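You operate a simulated robot arm through the tools that you are given. There is no shell and no other tool. Be economical: measure what you need, move in short steps, check, and stop when the job is done.

You are at the controls of a simulated robot arm. One attempt, no reset.

## Task
Grease the dry bearing with as many plunger pumps as its card says.
Fine: coupling into the grease port first, back in its rest after, then turn the bearing crank till the meter reads SMOOTH.

Only the result counts: the job must be done as asked and must still hold three seconds after the hand-in. Knocking over, shifting, dropping, spilling or breaking anything else fails it.

## Robot
A 7-joint arm with a two-finger parallel gripper, fixed in place. Base frame: the origin is at the foot of the arm, x ahead of it, y to its left, z up. Lengths are in cm, angles in rad, forces in N, time in s.
With the tool pointing down near the work surface it reaches from about 30 to 70 cm from the base axis. Its first joint turns from -1.152 to 1.152 rad. Payload 1.57 kg.
The tool frame sits at the grasp point between the pads (the TCP): z along the fingers, y along the line on which they close. The tips reach 3 cm beyond it. The gripper opens to 11 cm. The fingers are 2.4 cm wide and 1.2 cm thick; the gripper's body (4.8 by 11.2 cm) begins 7.8 cm behind the TCP.
Orientation is that of the tool frame in the base frame, as [roll, pitch, yaw] about the fixed x, y, z axes, in that order (R = Rz(yaw) Ry(pitch) Rx(roll)). With the fingers straight down and closing along the base's y, the tool's x points along the base's -x, its y along +y and its z along -z.

## Interface
- The arm moves only by the tool servo_tool. Its argument "motion" is a list of rows, each an object of numbers (a shift or turn left out is 0, a gripper value left out holds the last): "hand": the gripper command, from -1 (fully open) to 1 (shut), values between in proportion; "dx", "dy", "dz": the shift along the tool's x, y, z in cm; "wx", "wy", "wz": the turn, a rotation vector about the tool's x, y, z in rad. In form: [{"hand": .., "dx": .., "dy": .., "dz": .., "wx": .., "wy": .., "wz": ..}, ...]. A call has 1 to 10 rows; each row shifts and turns the commanded pose from where the row before left it, along the tool's axes as they then stand. A row lasts 0.2 s, in which the tool goes at most 5 cm and 0.15 rad; a call with a longer step from one row to the next is refused whole, and so is a gripper value outside its range. Where a pose cannot be reached the arm comes as near as it can. A force on the tool above 40 N (or 10 N above the force at the start of the call, whichever is more), or a blocked arm, ends the call early, and 0.2 s more pass. The fingers move at their own pace (about 10.8 cm/s each) and stop on an object; they squeeze with about 25 N. The grip force told is the motor's: it shows also when the fingers shut on nothing. Time passes only in rows, and 0.2 s behind the last, so rows that do not move let the fingers close. The reply holds the time, the measured pose of the TCP, the force on the tool along the base axes, the opening and the grip force, in the units named above and with some noise, and new pictures: "views" is both (left out), scene, wrist or none.
- Cameras (640 x 400 px; columns grow to the right, rows downward): "scene" is fixed at [17.33, -41.85, 140.75]; the picture's right is [0.68, -0.74, 0.00], its down [-0.43, -0.39, -0.82] and it looks along [0.60, 0.55, -0.58] (base axes); focal length 370 px, centre (320, 200). "wrist" rides on the gripper at [-3.6, 0, -8] in the tool frame; the picture's right is [0.00, -1.00, 0.00], its down [0.97, 0.00, -0.24] and it looks along [0.24, 0.00, 0.97] (tool axes); focal length 218 px, centre (320, 200). There is no depth. A picture from a camera that has moved, and an enlarged one, comes with that camera's place and axes in the base frame and with its lens. The place of the scene camera against the robot may be out by one fixed shift of up to 2.5 cm in any direction.
- enlarge(camera, box): a new picture of the part [left, top, right, bottom] of that camera's present view, enlarged. No time passes.
- close_job(): hands the job in; it is judged then, once.

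Work in short steps. Places have to be worked out from the pictures, the camera data and where the tool is seen: move nearer, look again, correct. Check each grasp and each placing, and mend what went wrong. You have 120 turns and 150 pictures in all, those below and enlarged ones among them. Open the gripper and draw the arm clear of the work before you hand the job in, unless the task says otherwise; then end with one line.

The tools are called as name(argument=value, ...) on one line, values as JSON. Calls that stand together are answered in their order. servo_tool: Moves the arm, as the interface text tells. Its arguments: {"type":"object","properties":{"motion":{"type":"array","items":{"type":"object","properties":{"hand":{"type":"number"},"dx":{"type":"number"},"dy":{"type":"number"},"dz":{"type":"number"},"wx":{"type":"number"},"wy":{"type":"number"},"wz":{"type":"number"}}}},"views":{"type":"string","enum":["both","scene","wrist","none"]}},"required":["motion"]} The other tools are called the same way: enlarge (camera, box) takes an enlarged picture of a part of a camera's view; close_job () hands the job in.

At the start:

```text
clock: 0.0
ee_pos: [34.29, -5.27, 118.7]
ee_rot: [-3.14, -0.001, -3.14]
force: [-0.1, 0.0, -0.2]
grip_width: 11.01
grip_force: 0.1
```

scene: 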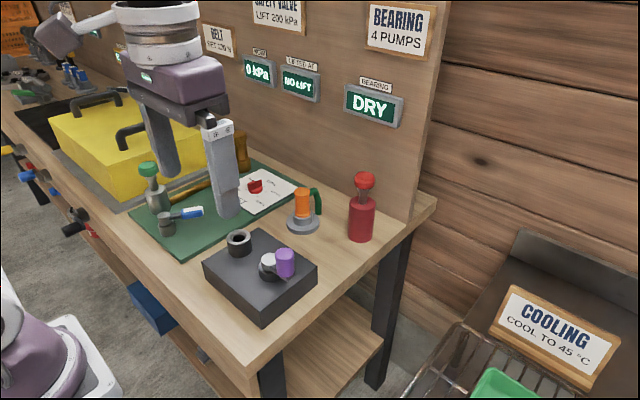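
wrist: 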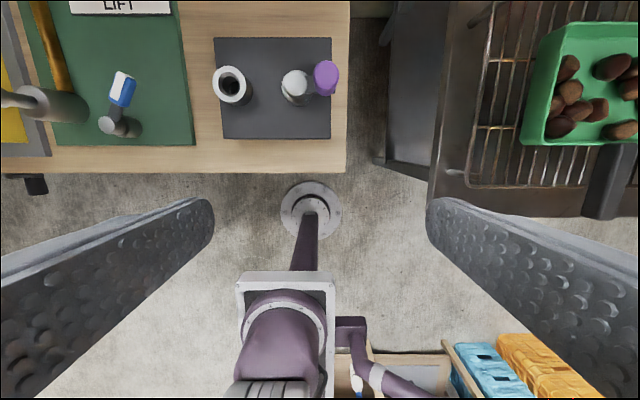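

The card reads "BEARING 4 PUMPS". I'll enlarge the bench to identify the coupling, port, pump and crank.

enlarge(camera="scene", box=[190, 150, 410, 330])

enlarge(camera="scene", box=[200, 0, 440, 140])

enlarge(camera="wrist", box=[0, 0, 360, 180])

```text
2.22 times, centred on (300, 240) of scene
camera zoom: at [17.33, -41.85, 140.75], right [0.68, -0.74, 0.0], down [-0.43, -0.39, -0.82], along [0.6, 0.55, -0.58], focal length 822 px, centre (364, 111)
```

zoom: 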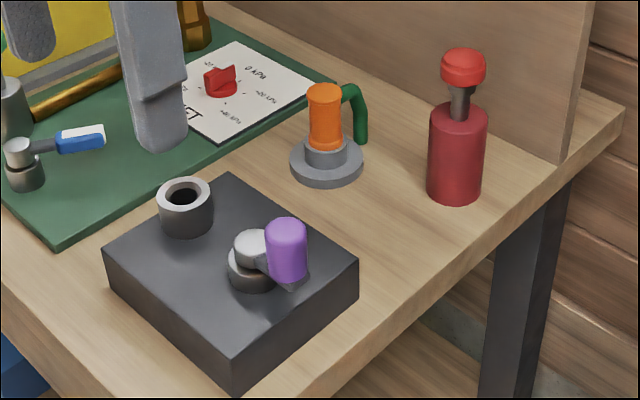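

```text
2.67 times, centred on (320, 70) of scene
camera zoom: at [17.33, -41.85, 140.75], right [0.68, -0.74, 0.0], down [-0.43, -0.39, -0.82], along [0.6, 0.55, -0.58], focal length 986 px, centre (320, 547)
```

zoom: 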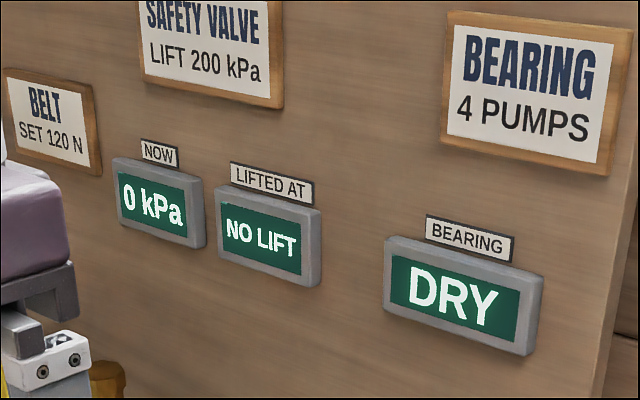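

```text
1.78 times, centred on (180, 90) of wrist
camera zoom: at [37.92, -5.18, 126.65], right [0.0, -1.0, 0.0], down [-0.97, 0.0, 0.24], along [-0.24, 0.0, -0.97], focal length 388 px, centre (569, 396)
```

zoom: 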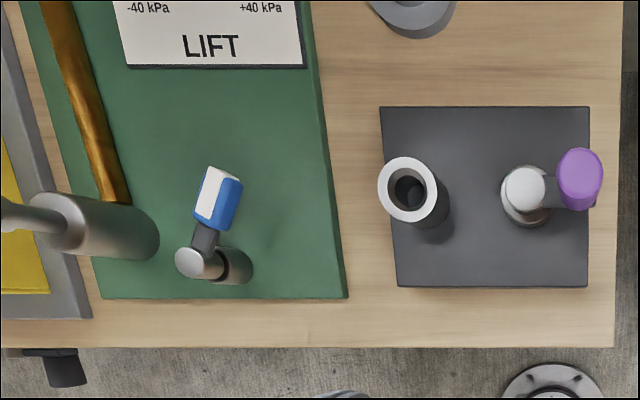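

Port ≈ (46.5, 7.5), crank hub ≈ (46.2, -1.8), coupling (orange, green hose) ≈ (63, 6), pump (red) ≈ (69, -7). I'll move high above the coupling to look closer.

servo_tool(motion=[{"dx": -4, "dy": 1}, {"dx": -4, "dy": 1}, {"dx": -4, "dy": 1}, {"dx": -4, "dy": 1}, {"dx": -4, "dy": 1}, {"dx": -3, "dy": 1}, {}])

```text
clock: 1.6
ee_pos: [57.39, 0.69, 118.73]
ee_rot: [3.141, 0.001, -3.141]
force: [0.4, 0.5, -0.3]
grip_width: 11.0
grip_force: 0.0
camera wrist: at [61.01, 0.73, 126.66], right [0.0, -1.0, 0.0], down [-0.97, 0.0, 0.24], along [-0.24, 0.0, -0.97], focal length 218 px, centre (320, 200)
```

scene: 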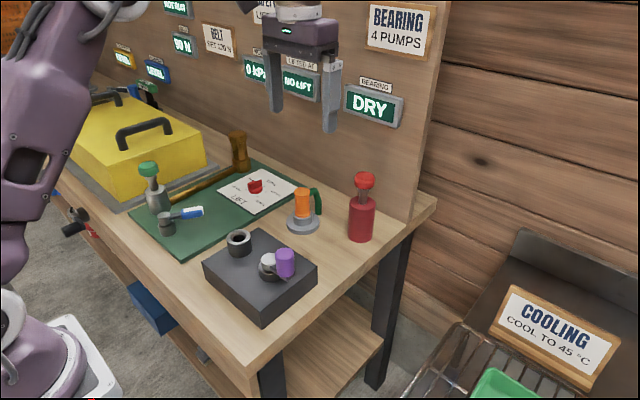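
wrist: 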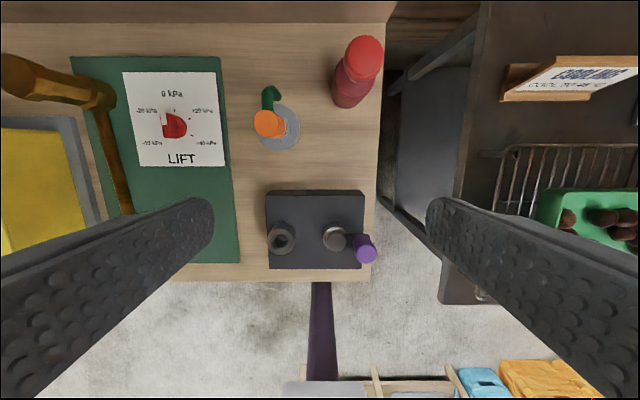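

enlarge(camera="wrist", box=[220, 20, 400, 140])

enlarge(camera="scene", box=[270, 160, 390, 250])

enlarge(camera="wrist", box=[240, 180, 400, 280])

```text
3.33 times, centred on (310, 80) of wrist
camera zoom: at [61.01, 0.73, 126.66], right [0.0, -1.0, 0.0], down [-0.97, 0.0, 0.24], along [-0.24, 0.0, -0.97], focal length 728 px, centre (353, 600)
```

zoom: 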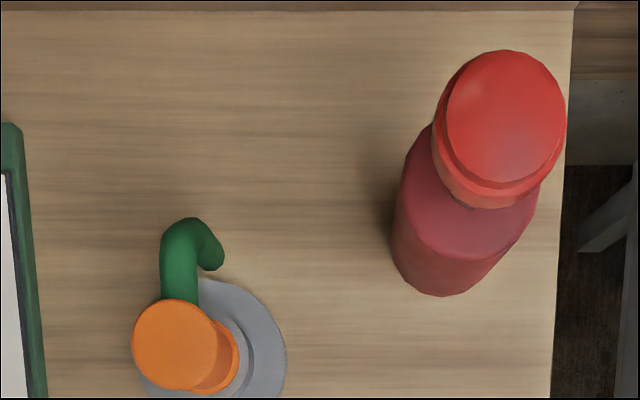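

```text
4.44 times, centred on (330, 205) of scene
camera zoom: at [17.33, -41.84, 140.75], right [0.68, -0.74, 0.0], down [-0.43, -0.39, -0.82], along [0.6, 0.55, -0.58], focal length 1643 px, centre (276, 178)
```

zoom: 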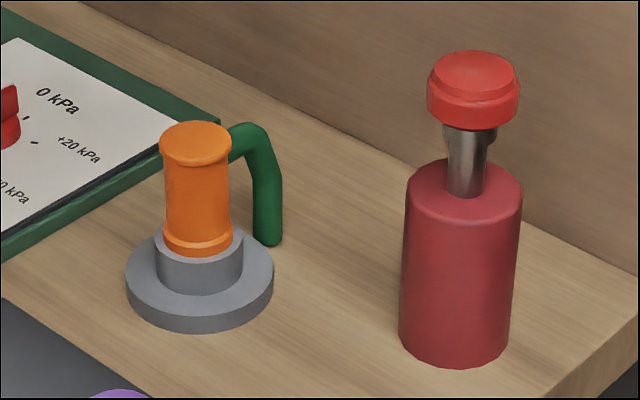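

```text
4.00 times, centred on (320, 230) of wrist
camera zoom: at [61.01, 0.73, 126.66], right [0.0, -1.0, 0.0], down [-0.97, 0.0, 0.24], along [-0.24, 0.0, -0.97], focal length 873 px, centre (320, 80)
```

zoom: 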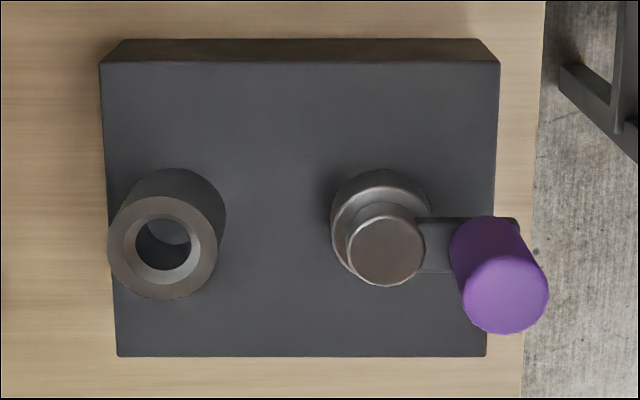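

Triangulated from two views: coupling top ≈ (64.0, 8.05, 95), port top ≈ (46.2, 7.0, 94.3), pump knob top ≈ (70, -4, 101). I'll descend partway above the coupling with the gripper partly closed.

servo_tool(motion=[{"hand": -0.4, "dx": -1.6, "dy": 1.84, "dz": 3}, {"dx": -1.6, "dy": 1.84, "dz": 3}, {"dx": -1.7, "dy": 1.84, "dz": 3}, {"dx": -1.7, "dy": 1.84, "dz": 3}, {"dz": 2}, {}])

```text
clock: 3.0
ee_pos: [63.89, 8.02, 104.69]
ee_rot: [-3.14, 0.0, 3.141]
force: [0.2, -0.1, 0.1]
grip_width: 7.7
grip_force: 0.1
camera wrist: at [67.55, 8.19, 112.66], right [0.0, -1.0, 0.0], down [-0.97, 0.0, 0.24], along [-0.24, 0.0, -0.97], focal length 218 px, centre (320, 200)
```

scene: 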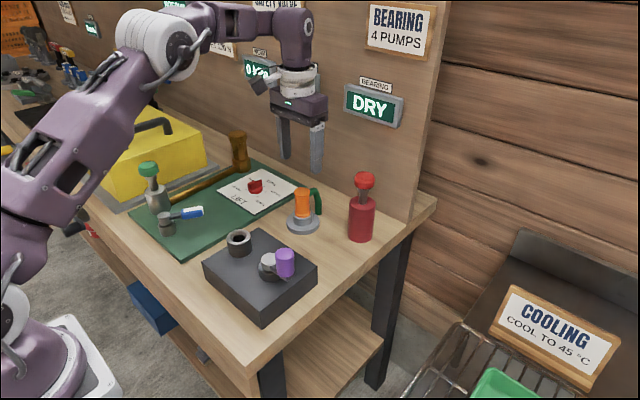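
wrist: 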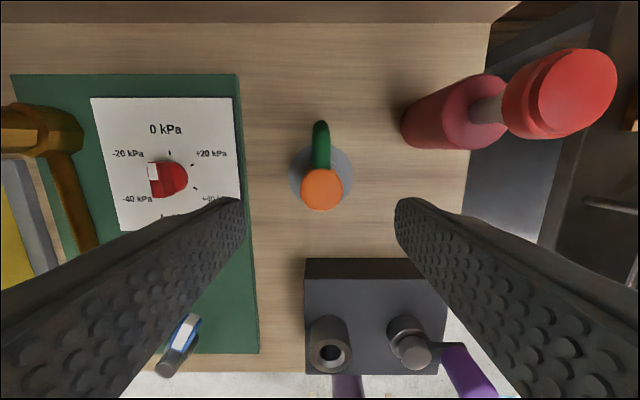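

Coupling refined to (64.05, 7.95), top z ≈ 95. Fingers straddle it, so I descend to z ≈ 93.4 and close.

servo_tool(motion=[{"dx": -0.12, "dy": -0.05, "dz": 3}, {"dz": 3}, {"dz": 3}, {"dz": 2.3}, {}], views="both")

```text
clock: 4.2
ee_pos: [64.08, 8.06, 93.2]
ee_rot: [-3.14, 0.0, 3.141]
force: [0.0, 0.2, 0.4]
grip_width: 7.68
grip_force: 0.0
camera wrist: at [67.66, 8.09, 101.29], right [0.0, -1.0, 0.0], down [-0.97, 0.0, 0.24], along [-0.24, 0.0, -0.97], focal length 218 px, centre (320, 200)
```

scene: 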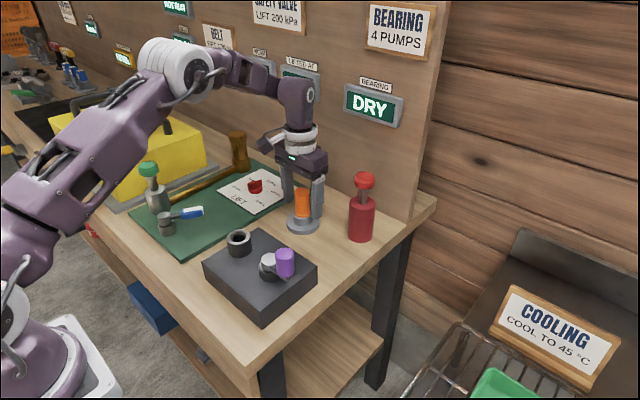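
wrist: 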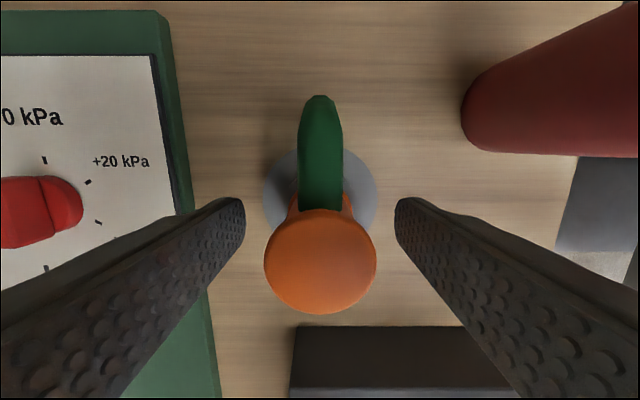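

Well centred. Closing the gripper.

servo_tool(motion=[{"hand": 1}, {}, {}, {}], views="wrist")

```text
clock: 5.2
ee_pos: [64.09, 8.01, 93.41]
ee_rot: [3.141, -0.001, 3.141]
force: [-0.1, -0.6, -0.1]
grip_width: 3.53
grip_force: 25.1
camera wrist: at [67.66, 8.09, 101.31], right [0.0, -1.0, 0.0], down [-0.97, 0.0, 0.24], along [-0.24, 0.0, -0.97], focal length 218 px, centre (320, 200)
```

wrist: 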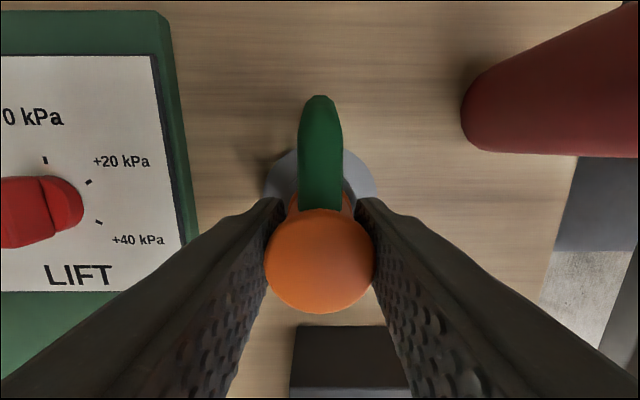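

Gripped at 3.5 cm width. Lift straight up.

servo_tool(motion=[{"dz": -1}, {"dz": -2}, {"dz": -3}, {"dz": -3}, {"dz": -3}, {}])

enlarge(camera="scene", box=[250, 110, 410, 250])

```text
clock: 6.6
ee_pos: [64.04, 7.89, 105.46]
ee_rot: [-3.142, -0.001, -3.141]
force: [0.9, -0.4, -2.0]
grip_width: 3.51
grip_force: 25.2
camera wrist: at [67.61, 8.07, 113.4], right [0.0, -1.0, 0.0], down [-0.97, 0.0, 0.24], along [-0.24, 0.0, -0.97], focal length 218 px, centre (320, 200)
```

scene: 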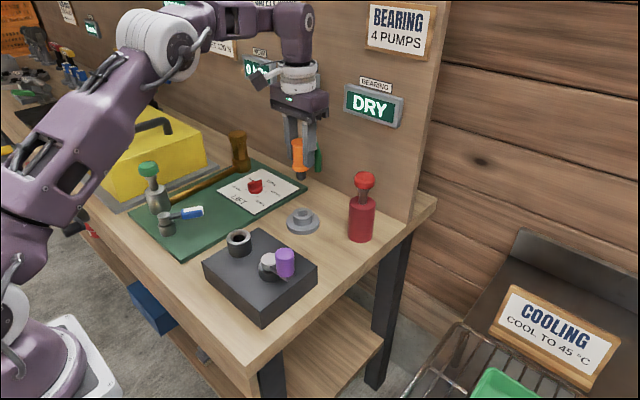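
wrist: 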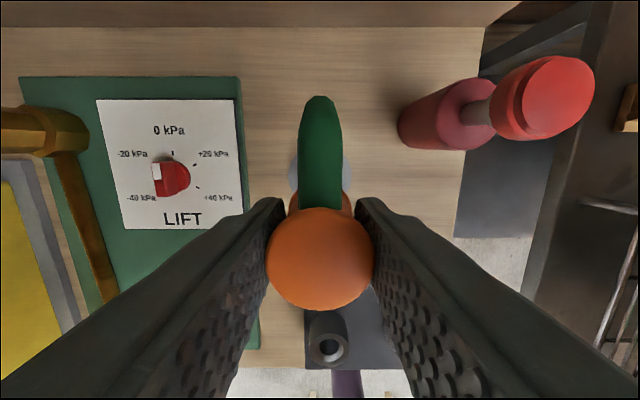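

```text
2.86 times, centred on (330, 180) of scene
camera zoom: at [17.33, -41.85, 140.75], right [0.68, -0.74, 0.0], down [-0.43, -0.39, -0.82], along [0.6, 0.55, -0.58], focal length 1056 px, centre (291, 257)
```

zoom: 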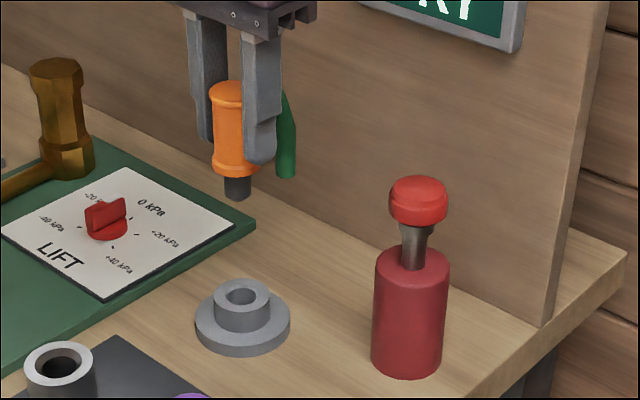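

Coupling is out cleanly, nozzle visible below. I move to a point beside the port to measure it from the wrist camera.

servo_tool(motion=[{"dx": 3, "dy": -0.8}, {"dx": 4, "dy": -0.8}, {"dx": 4, "dy": -0.8}, {"dx": 4, "dy": -0.8}, {"dx": 4, "dy": -0.8}, {"dx": 1}, {}], views="wrist")

enlarge(camera="wrist", box=[180, 60, 460, 220])

```text
clock: 8.2
ee_pos: [44.11, 4.06, 105.48]
ee_rot: [-3.141, 0.001, -3.141]
force: [-0.4, -0.8, -1.0]
grip_width: 3.5
grip_force: 25.3
camera wrist: at [47.63, 4.13, 113.4], right [0.0, -1.0, 0.0], down [-0.97, 0.0, 0.24], along [-0.24, 0.0, -0.97], focal length 218 px, centre (320, 200)
```

wrist: 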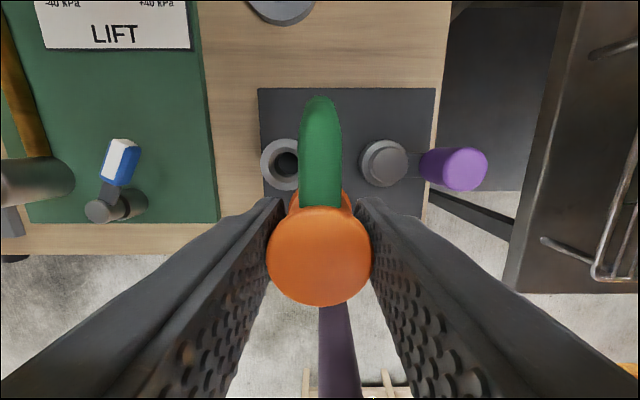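

```text
2.29 times, centred on (320, 140) of wrist
camera zoom: at [47.63, 4.13, 113.4], right [0.0, -1.0, 0.0], down [-0.97, 0.0, 0.24], along [-0.24, 0.0, -0.97], focal length 499 px, centre (320, 337)
```

zoom: 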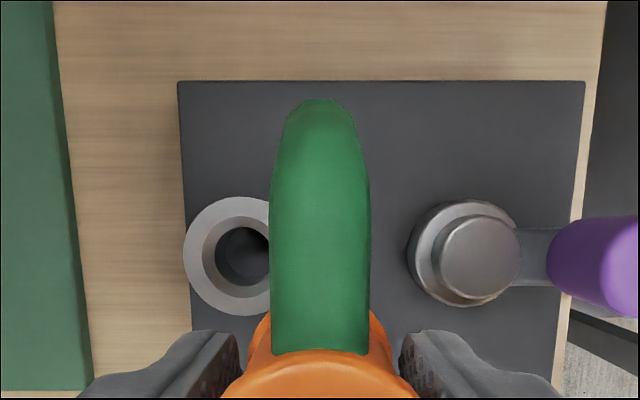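

Port centre ≈ (46.1, 7.0). Align above it and descend to just above the rim.

servo_tool(motion=[{"dx": -2.0, "dy": 2.95}, {"dz": 2}, {"dz": 1.5}, {}])

enlarge(camera="scene", box=[170, 160, 330, 280])

```text
clock: 9.2
ee_pos: [46.01, 6.93, 101.83]
ee_rot: [-3.141, 0.001, -3.141]
force: [0.3, -0.1, -0.4]
grip_width: 3.52
grip_force: 24.6
camera wrist: at [49.65, 7.05, 109.82], right [0.0, -1.0, 0.0], down [-0.97, 0.0, 0.24], along [-0.24, 0.0, -0.97], focal length 218 px, centre (320, 200)
```

scene: 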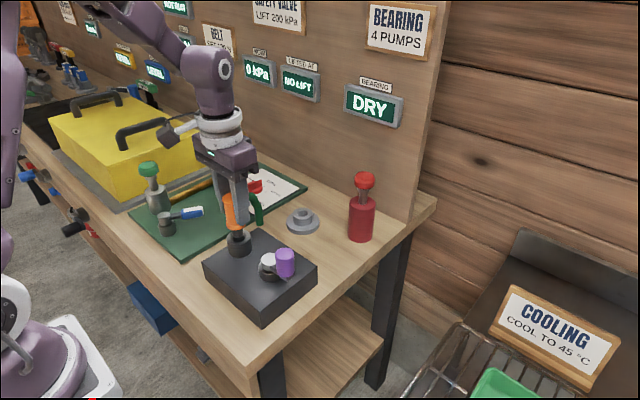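
wrist: 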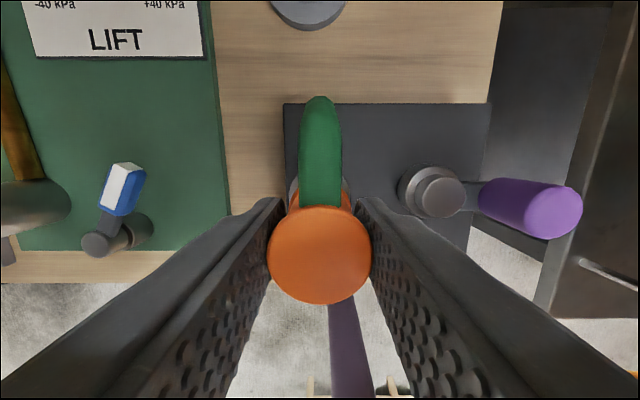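

```text
3.33 times, centred on (250, 220) of scene
camera zoom: at [17.33, -41.84, 140.75], right [0.68, -0.74, 0.0], down [-0.43, -0.39, -0.82], along [0.6, 0.55, -0.58], focal length 1232 px, centre (553, 133)
```

zoom: 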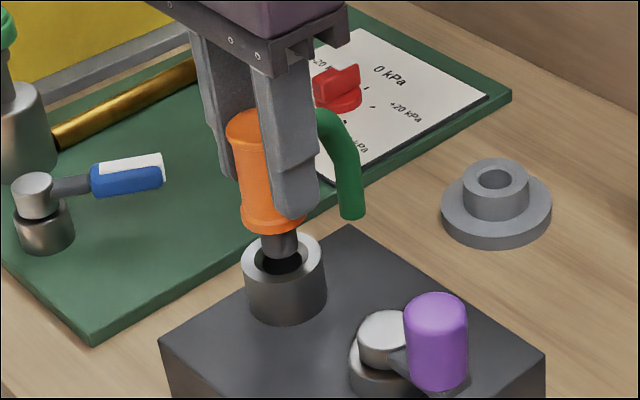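

Nozzle is above the hole. Descend slowly and let contact stop me.

servo_tool(motion=[{"dx": -0.05, "dy": 0.05, "dz": 0.7}, {"dz": 0.7}, {"dz": 0.5}, {"dz": 0.5}, {"dz": 0.4}, {}], views="scene")

enlarge(camera="scene", box=[170, 160, 330, 280])

```text
clock: 10.6
ee_pos: [46.13, 7.08, 99.16]
ee_rot: [3.141, 0.001, 3.141]
force: [0.5, 0.2, -0.9]
grip_width: 3.52
grip_force: 24.7
```

scene: 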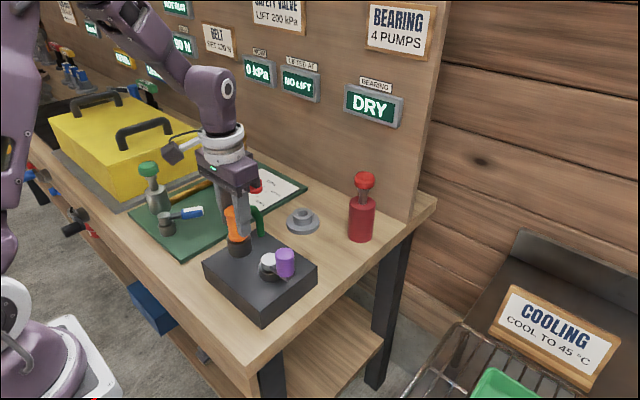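

```text
3.33 times, centred on (250, 220) of scene
camera zoom: at [17.33, -41.84, 140.75], right [0.68, -0.74, 0.0], down [-0.43, -0.39, -0.82], along [0.6, 0.55, -0.58], focal length 1232 px, centre (553, 133)
```

zoom: 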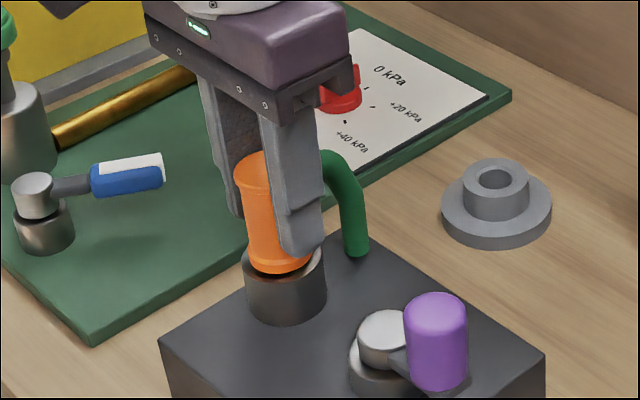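

Nozzle is in the hole; continue down to seating.

servo_tool(motion=[{"dz": 0.3}, {"dz": 0.3}, {"dz": 0.3}, {"dz": 0.2}, {}], views="scene")

enlarge(camera="scene", box=[170, 160, 330, 280])

```text
clock: 11.8
ee_pos: [46.06, 7.14, 97.87]
ee_rot: [-3.141, 0.001, -3.141]
force: [2.6, 2.3, 12.4]
grip_width: 3.53
grip_force: 25.0
```

scene: 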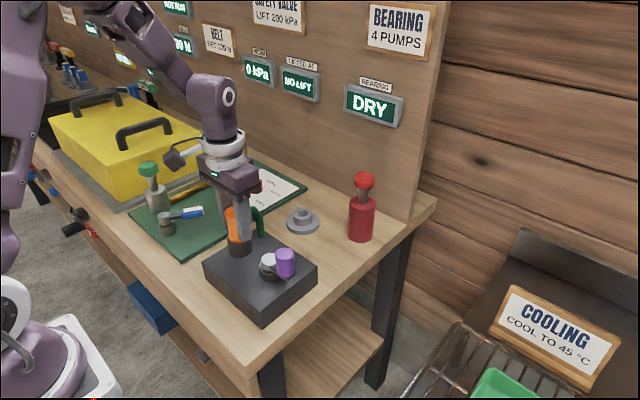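

```text
3.33 times, centred on (250, 220) of scene
camera zoom: at [17.32, -41.84, 140.76], right [0.68, -0.74, 0.0], down [-0.43, -0.39, -0.82], along [0.6, 0.55, -0.58], focal length 1232 px, centre (553, 133)
```

zoom: 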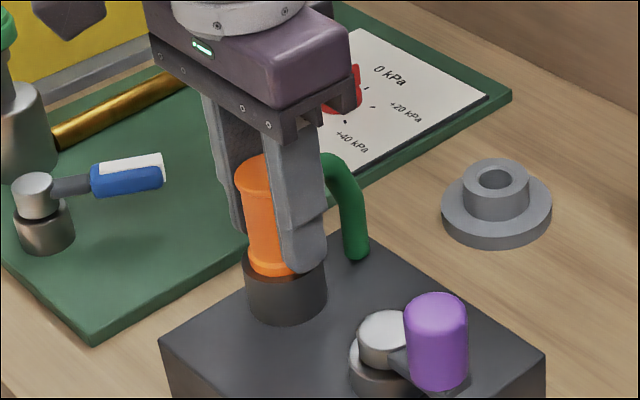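

Contact force 12 N: coupling bottomed. I open just enough and retreat up to check seating.

servo_tool(motion=[{"hand": -0.2}, {}, {}, {"dz": -2}, {"dz": -3}, {"dz": -4}, {"dz": -2}, {}])

enlarge(camera="scene", box=[170, 160, 330, 280])

```text
clock: 13.6
ee_pos: [45.95, 6.98, 109.09]
ee_rot: [3.141, 0.0, 3.141]
force: [-0.2, 0.7, -1.2]
grip_width: 6.61
grip_force: 0.0
camera wrist: at [49.68, 7.09, 117.0], right [0.0, -1.0, 0.0], down [-0.97, 0.0, 0.24], along [-0.24, 0.0, -0.97], focal length 218 px, centre (320, 200)
```

scene: 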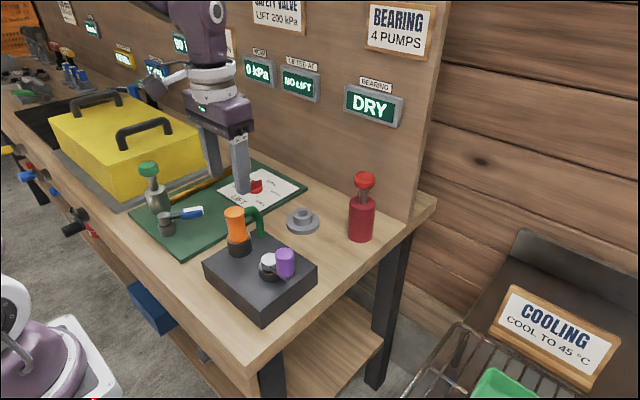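
wrist: 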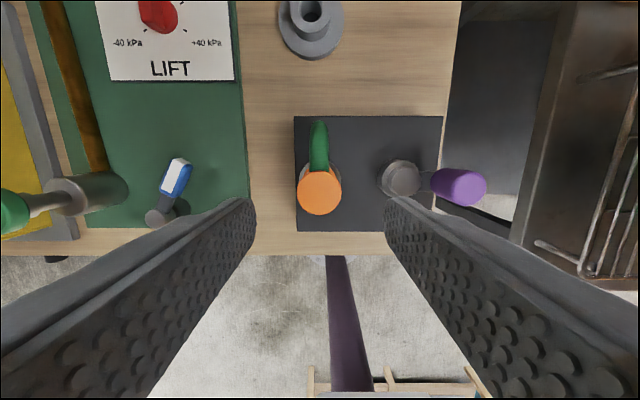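

```text
3.33 times, centred on (250, 220) of scene
camera zoom: at [17.33, -41.85, 140.75], right [0.68, -0.74, 0.0], down [-0.43, -0.39, -0.82], along [0.6, 0.55, -0.58], focal length 1232 px, centre (553, 133)
```

zoom: 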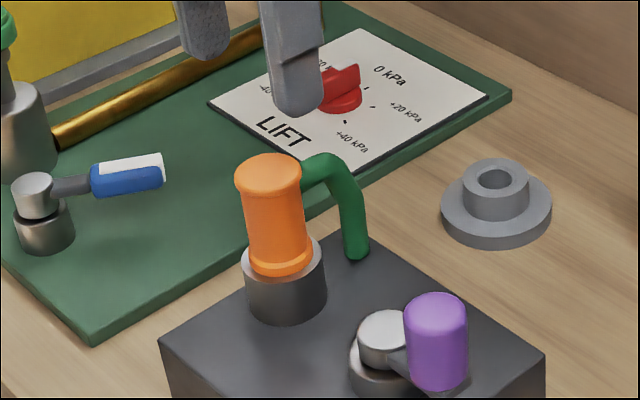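

Coupling sits upright and seated in the port. Now to the pump: move above it with fingers shut, keeping high, to refine its location.

servo_tool(motion=[{"hand": 1, "dz": -3}, {"dx": -4, "dy": -2}, {"dx": -4, "dy": -2}, {"dx": -4, "dy": -2}, {"dx": -4, "dy": -2}, {"dx": -4, "dy": -2}, {"dx": -2, "dy": -1}, {}])

enlarge(camera="scene", box=[270, 60, 430, 260])

```text
clock: 15.4
ee_pos: [64.02, -2.0, 111.92]
ee_rot: [-3.142, -0.001, 3.139]
force: [0.3, -0.3, 0.5]
grip_width: 0.0
grip_force: 21.7
out of reach, approached as far as the arm can: row 6, 7
camera wrist: at [67.67, -1.93, 119.92], right [0.0, -1.0, 0.0], down [-0.97, 0.0, 0.24], along [-0.24, 0.0, -0.97], focal length 218 px, centre (320, 200)
```

scene: 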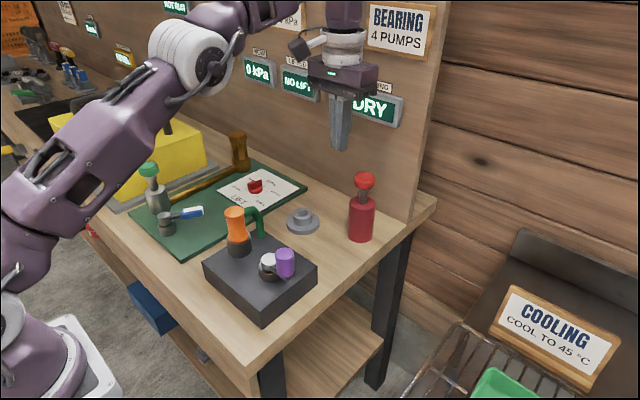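
wrist: 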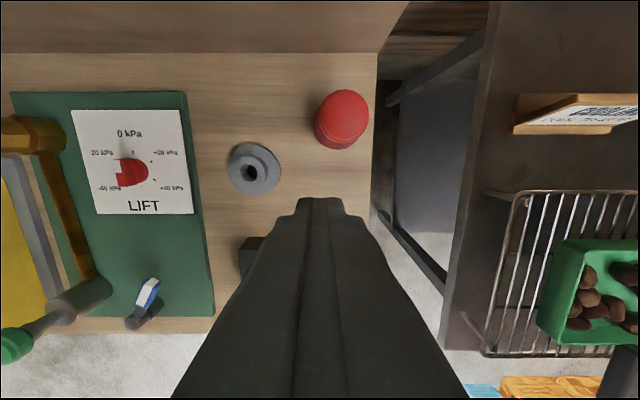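

```text
2.00 times, centred on (350, 160) of scene
camera zoom: at [17.33, -41.85, 140.75], right [0.68, -0.74, 0.0], down [-0.43, -0.39, -0.82], along [0.6, 0.55, -0.58], focal length 739 px, centre (260, 280)
```

zoom: 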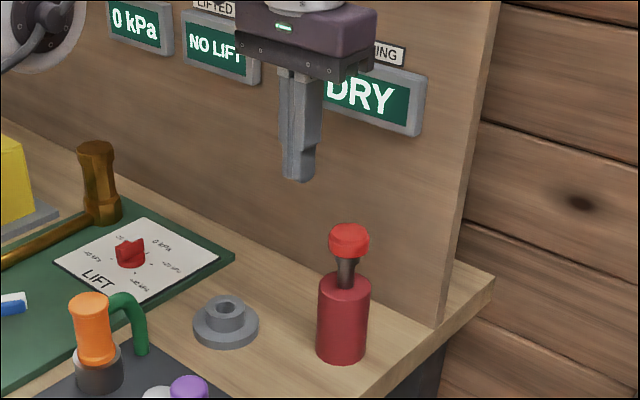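

Reach is limited up high; knob top ≈ (70.2, -4.0, 101.3). I'll lower to z ≈ 106 first, then go outward.

servo_tool(motion=[{"dz": 2}, {"dz": 2}, {"dz": 2}, {}], views="none")

```text
clock: 16.4
ee_pos: [64.05, -1.9, 106.11]
ee_rot: [-3.14, -0.001, 3.141]
force: [0.4, 0.3, -0.8]
grip_width: 0.0
grip_force: 20.5
```

servo_tool(motion=[{"dx": -2, "dy": -1}, {"dx": -1, "dy": -1}, {"dx": -1}, {"dx": -1}, {"dx": -1}, {}])

```text
clock: 17.8
ee_pos: [66.65, -3.37, 105.86]
ee_rot: [-3.136, -0.009, -3.132]
force: [0.9, -0.4, 0.6]
grip_width: 0.01
grip_force: 21.3
out of reach, approached as far as the arm can: row 2, 3, 4, 5
camera wrist: at [70.31, -3.26, 113.77], right [0.01, -1.0, 0.0], down [-0.97, -0.01, 0.25], along [-0.25, -0.01, -0.97], focal length 218 px, centre (320, 200)
```

scene: 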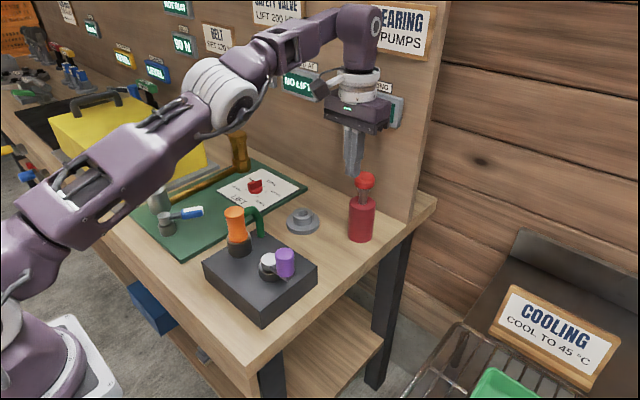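
wrist: 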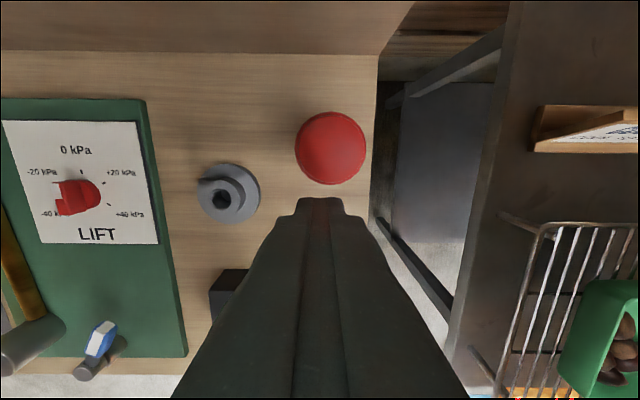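

Knob centre confirmed at (70.1, -3.97). I'll tilt the tool so the fingertips point a bit outward, to gain reach.

servo_tool(motion=[{"wy": -0.12}, {"wy": -0.12}, {"wy": -0.12}, {}], views="none")

```text
clock: 18.8
ee_pos: [66.63, -3.39, 105.85]
ee_rot: [3.141, 0.362, 3.142]
force: [0.7, 0.6, 0.0]
grip_width: 0.01
grip_force: 21.0
```

servo_tool(motion=[{"dx": -1.6, "dz": 0.6, "dy": -0.3}, {"dx": -1.65, "dz": 0.62, "dy": -0.28}, {}])

enlarge(camera="scene", box=[310, 100, 430, 260])

```text
clock: 19.6
ee_pos: [70.15, -4.05, 105.85]
ee_rot: [3.141, 0.36, -3.14]
force: [-1.2, -0.6, -0.7]
grip_width: 0.01
grip_force: 21.6
camera wrist: at [70.69, -3.9, 114.55], right [0.0, -1.0, 0.0], down [-0.99, 0.0, -0.12], along [0.12, 0.0, -0.99], focal length 218 px, centre (320, 200)
```

scene: 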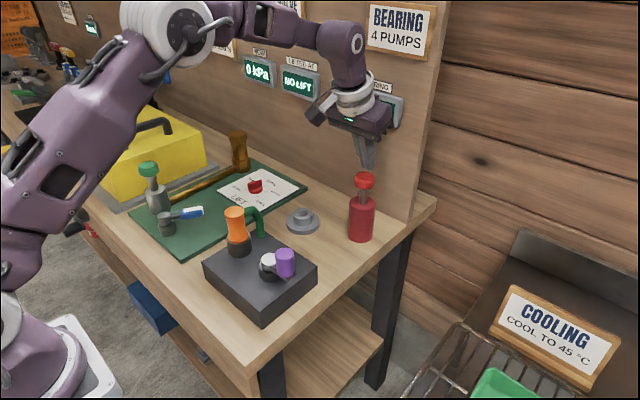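
wrist: 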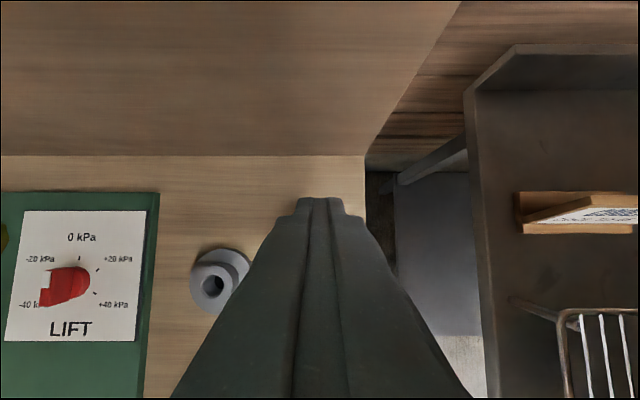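

```text
2.50 times, centred on (370, 180) of scene
camera zoom: at [17.33, -41.85, 140.75], right [0.68, -0.74, 0.0], down [-0.43, -0.39, -0.82], along [0.6, 0.55, -0.58], focal length 924 px, centre (195, 250)
```

zoom: 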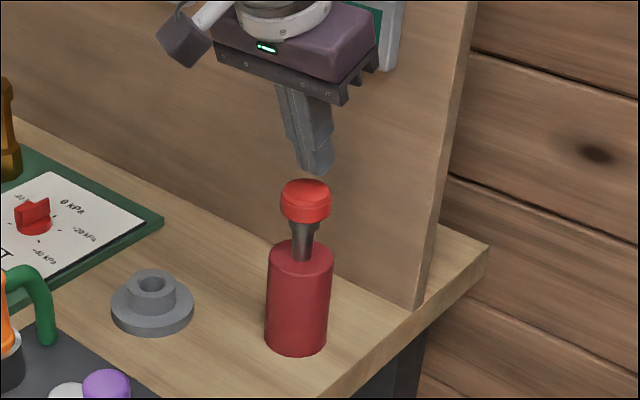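

Tips are just past knob centre; shift back 0.6 cm and press down gradually for one stroke to learn the travel and force.

servo_tool(motion=[{"dx": 0.56, "dz": -0.21}, {"dx": 0.28, "dz": 0.75}, {"dx": 0.21, "dz": 0.56}, {"dx": 0.21, "dz": 0.56}, {}], views="scene")

enlarge(camera="scene", box=[310, 100, 430, 260])

```text
clock: 20.8
ee_pos: [69.51, -4.03, 103.83]
ee_rot: [3.141, 0.361, 3.141]
force: [0.8, -0.6, 1.9]
grip_width: 0.02
grip_force: 21.0
```

scene: 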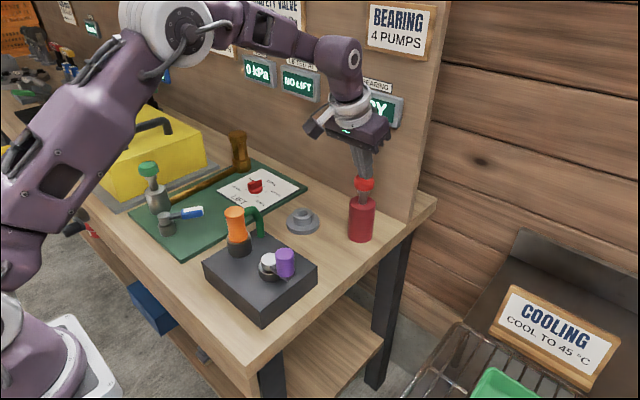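

```text
2.50 times, centred on (370, 180) of scene
camera zoom: at [17.32, -41.85, 140.75], right [0.68, -0.74, 0.0], down [-0.43, -0.39, -0.82], along [0.6, 0.55, -0.58], focal length 924 px, centre (195, 250)
```

zoom: 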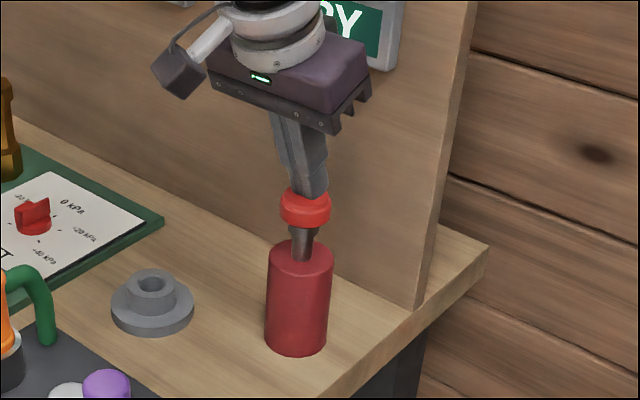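

Contact made and plunger already dropping with little force. Continue down to bottom of the stroke.

servo_tool(motion=[{"dx": 0.18, "dz": 0.47}, {"dx": 0.18, "dz": 0.47}, {"dx": 0.18, "dz": 0.47}, {"dx": 0.18, "dz": 0.47}, {}], views="scene")

enlarge(camera="scene", box=[310, 100, 430, 260])

```text
clock: 22.0
ee_pos: [69.58, -4.17, 101.92]
ee_rot: [3.14, 0.361, 3.142]
force: [1.7, -1.0, 7.2]
grip_width: 0.02
grip_force: 21.2
```

scene: 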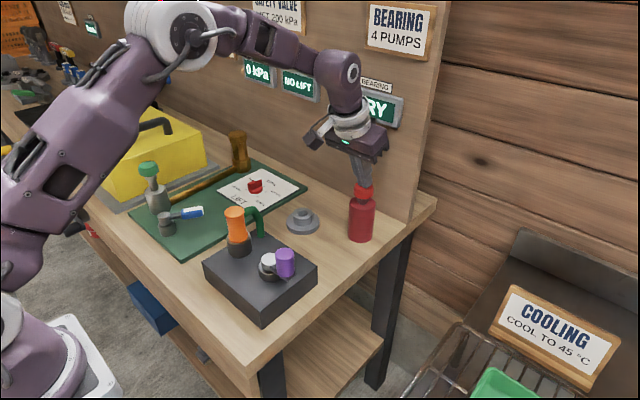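

```text
2.50 times, centred on (370, 180) of scene
camera zoom: at [17.32, -41.85, 140.75], right [0.68, -0.74, 0.0], down [-0.43, -0.39, -0.82], along [0.6, 0.55, -0.58], focal length 924 px, centre (195, 250)
```

zoom: 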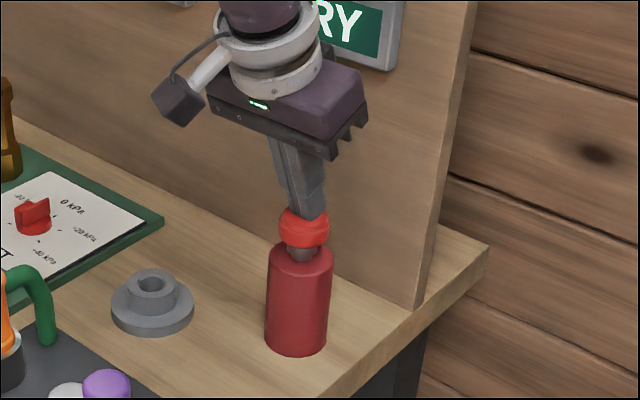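

Spring force rising (7 N) and ~1 cm of rod remains. Press on to the end stop.

servo_tool(motion=[{"dx": 0.14, "dz": 0.37}, {"dx": 0.14, "dz": 0.37}, {"dx": 0.11, "dz": 0.28}, {}], views="scene")

enlarge(camera="scene", box=[310, 60, 430, 260])

```text
clock: 23.0
ee_pos: [69.52, -4.15, 100.73]
ee_rot: [3.142, 0.361, 3.141]
force: [4.2, -2.8, 12.3]
grip_width: 0.01
grip_force: 21.3
```

scene: 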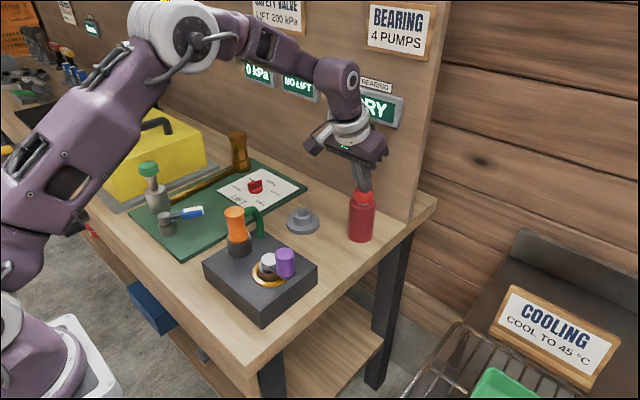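

```text
2.00 times, centred on (370, 160) of scene
camera zoom: at [17.31, -41.85, 140.75], right [0.68, -0.74, 0.0], down [-0.43, -0.39, -0.82], along [0.6, 0.55, -0.58], focal length 739 px, centre (220, 280)
```

zoom: 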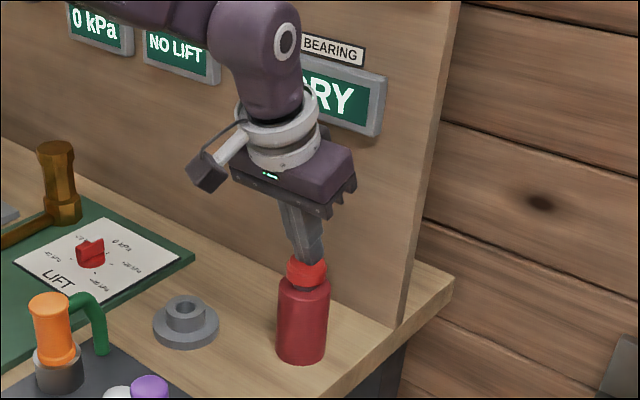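

A grease ring appeared at the crank hub: pump 1 counted. Release fully upward and check the plunger returns.

servo_tool(motion=[{"dx": -0.37, "dz": -1.0}, {"dx": -0.37, "dz": -1.0}, {"dx": -0.37, "dz": -1.0}, {"dx": -0.45, "dz": -1.2}, {}], views="scene")

enlarge(camera="scene", box=[190, 80, 430, 300])

```text
clock: 24.2
ee_pos: [69.41, -3.97, 105.16]
ee_rot: [3.141, 0.359, 3.142]
force: [-0.1, -0.7, -0.5]
grip_width: 0.0
grip_force: 20.7
```

scene: 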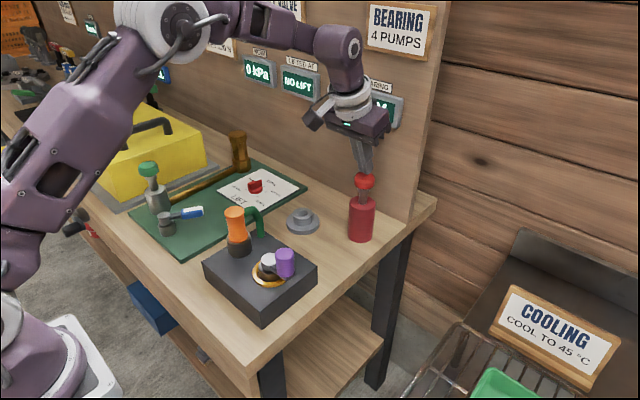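

```text
1.82 times, centred on (310, 190) of scene
camera zoom: at [17.33, -41.85, 140.75], right [0.68, -0.74, 0.0], down [-0.43, -0.39, -0.82], along [0.6, 0.55, -0.58], focal length 672 px, centre (338, 218)
```

zoom: 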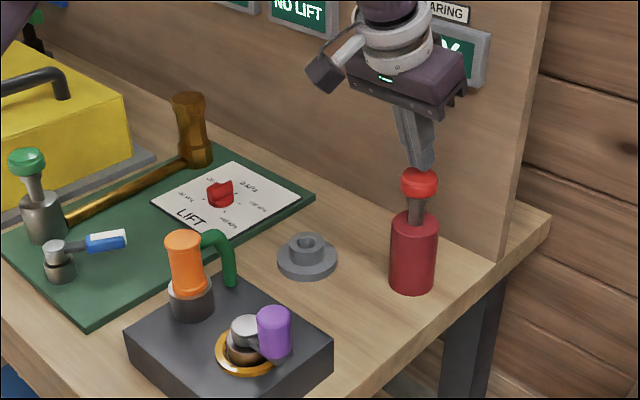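

Plunger has returned. Checking what the partly hidden meter shows now.

enlarge(camera="scene", box=[340, 70, 420, 140])

enlarge(camera="scene", box=[230, 230, 320, 300])

```text
5.71 times, centred on (380, 105) of scene
camera zoom: at [17.33, -41.85, 140.75], right [0.68, -0.74, 0.0], down [-0.43, -0.39, -0.82], along [0.6, 0.55, -0.58], focal length 2113 px, centre (-23, 743)
```

zoom: 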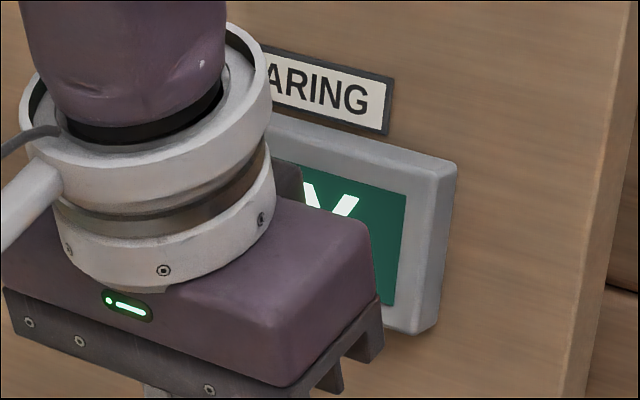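

```text
5.71 times, centred on (275, 265) of scene
camera zoom: at [17.33, -41.85, 140.75], right [0.68, -0.74, 0.0], down [-0.43, -0.39, -0.82], along [0.6, 0.55, -0.58], focal length 2113 px, centre (577, -171)
```

zoom: 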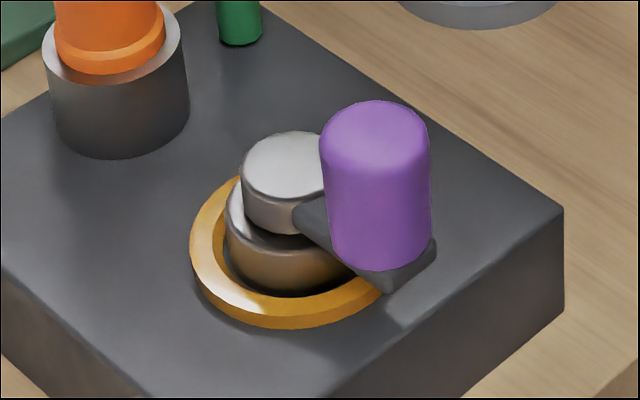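

Still DRY; grease ring is a good counter. Stroke 2: down to the same depth, then back up.

servo_tool(motion=[{"dx": 0.37, "dz": 1.0}, {"dx": 0.37, "dz": 1.0}, {"dx": 0.37, "dz": 1.0}, {"dx": 0.45, "dz": 1.2}, {}, {"dx": -0.37, "dz": -1.0}, {"dx": -0.37, "dz": -1.0}, {"dx": -0.37, "dz": -1.0}, {"dx": -0.45, "dz": -1.2}, {}], views="scene")

enlarge(camera="scene", box=[230, 230, 320, 300])

```text
clock: 26.4
ee_pos: [69.51, -4.07, 105.12]
ee_rot: [-3.141, 0.361, 3.141]
force: [0.0, 0.4, -0.2]
grip_width: 0.04
grip_force: 21.4
```

scene: 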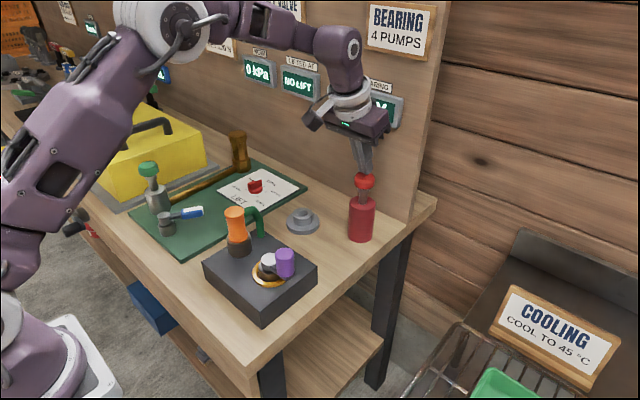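

```text
5.71 times, centred on (275, 265) of scene
camera zoom: at [17.33, -41.85, 140.75], right [0.68, -0.74, 0.0], down [-0.43, -0.39, -0.82], along [0.6, 0.55, -0.58], focal length 2113 px, centre (577, -171)
```

zoom: 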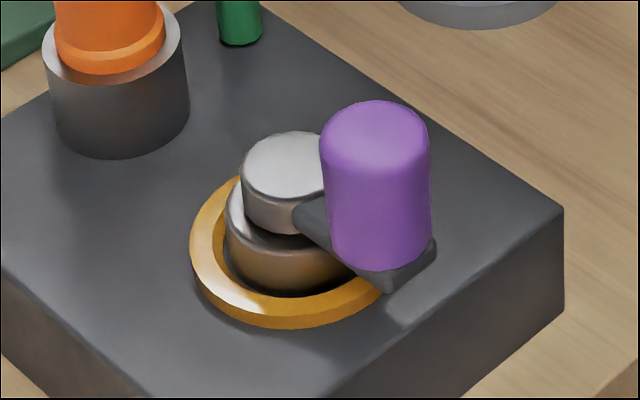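

Ring looks unchanged, so it's not a clear counter; I need to confirm depth reached. For stroke 3 I stop right after the down rows (same timing as stroke 2's dwell) to read the depth.

servo_tool(motion=[{"dx": 0.37, "dz": 1.0}, {"dx": 0.37, "dz": 1.0}, {"dx": 0.37, "dz": 1.0}, {"dx": 0.45, "dz": 1.2}], views="scene")

enlarge(camera="scene", box=[230, 230, 320, 300])

enlarge(camera="scene", box=[310, 60, 430, 260])

```text
clock: 27.4
ee_pos: [69.48, -4.07, 100.79]
ee_rot: [-3.141, 0.361, 3.14]
force: [-2.3, 1.2, 10.3]
grip_width: 0.0
grip_force: 21.3
```

scene: 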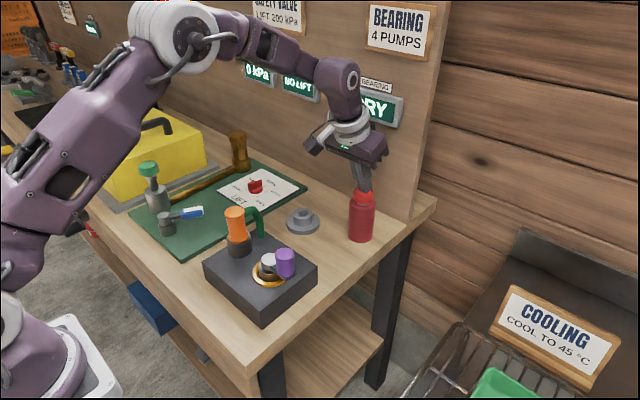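

```text
5.71 times, centred on (275, 265) of scene
camera zoom: at [17.3, -41.84, 140.76], right [0.68, -0.74, 0.0], down [-0.43, -0.39, -0.82], along [0.6, 0.55, -0.58], focal length 2113 px, centre (577, -171)
```

zoom: 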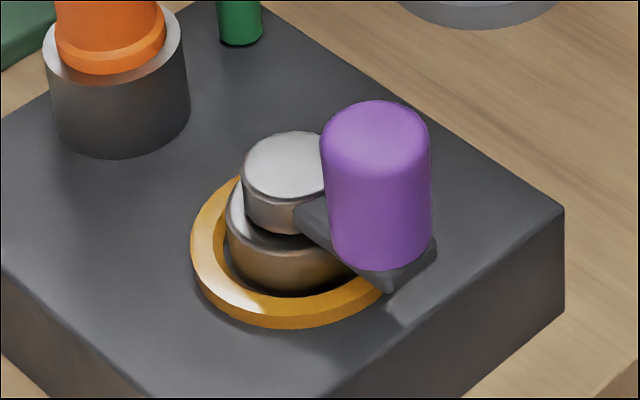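

```text
2.00 times, centred on (370, 160) of scene
camera zoom: at [17.3, -41.84, 140.76], right [0.68, -0.74, 0.0], down [-0.43, -0.39, -0.82], along [0.6, 0.55, -0.58], focal length 739 px, centre (220, 280)
```

zoom: 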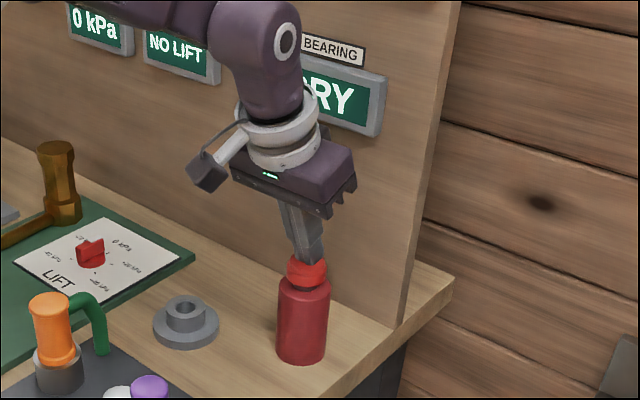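

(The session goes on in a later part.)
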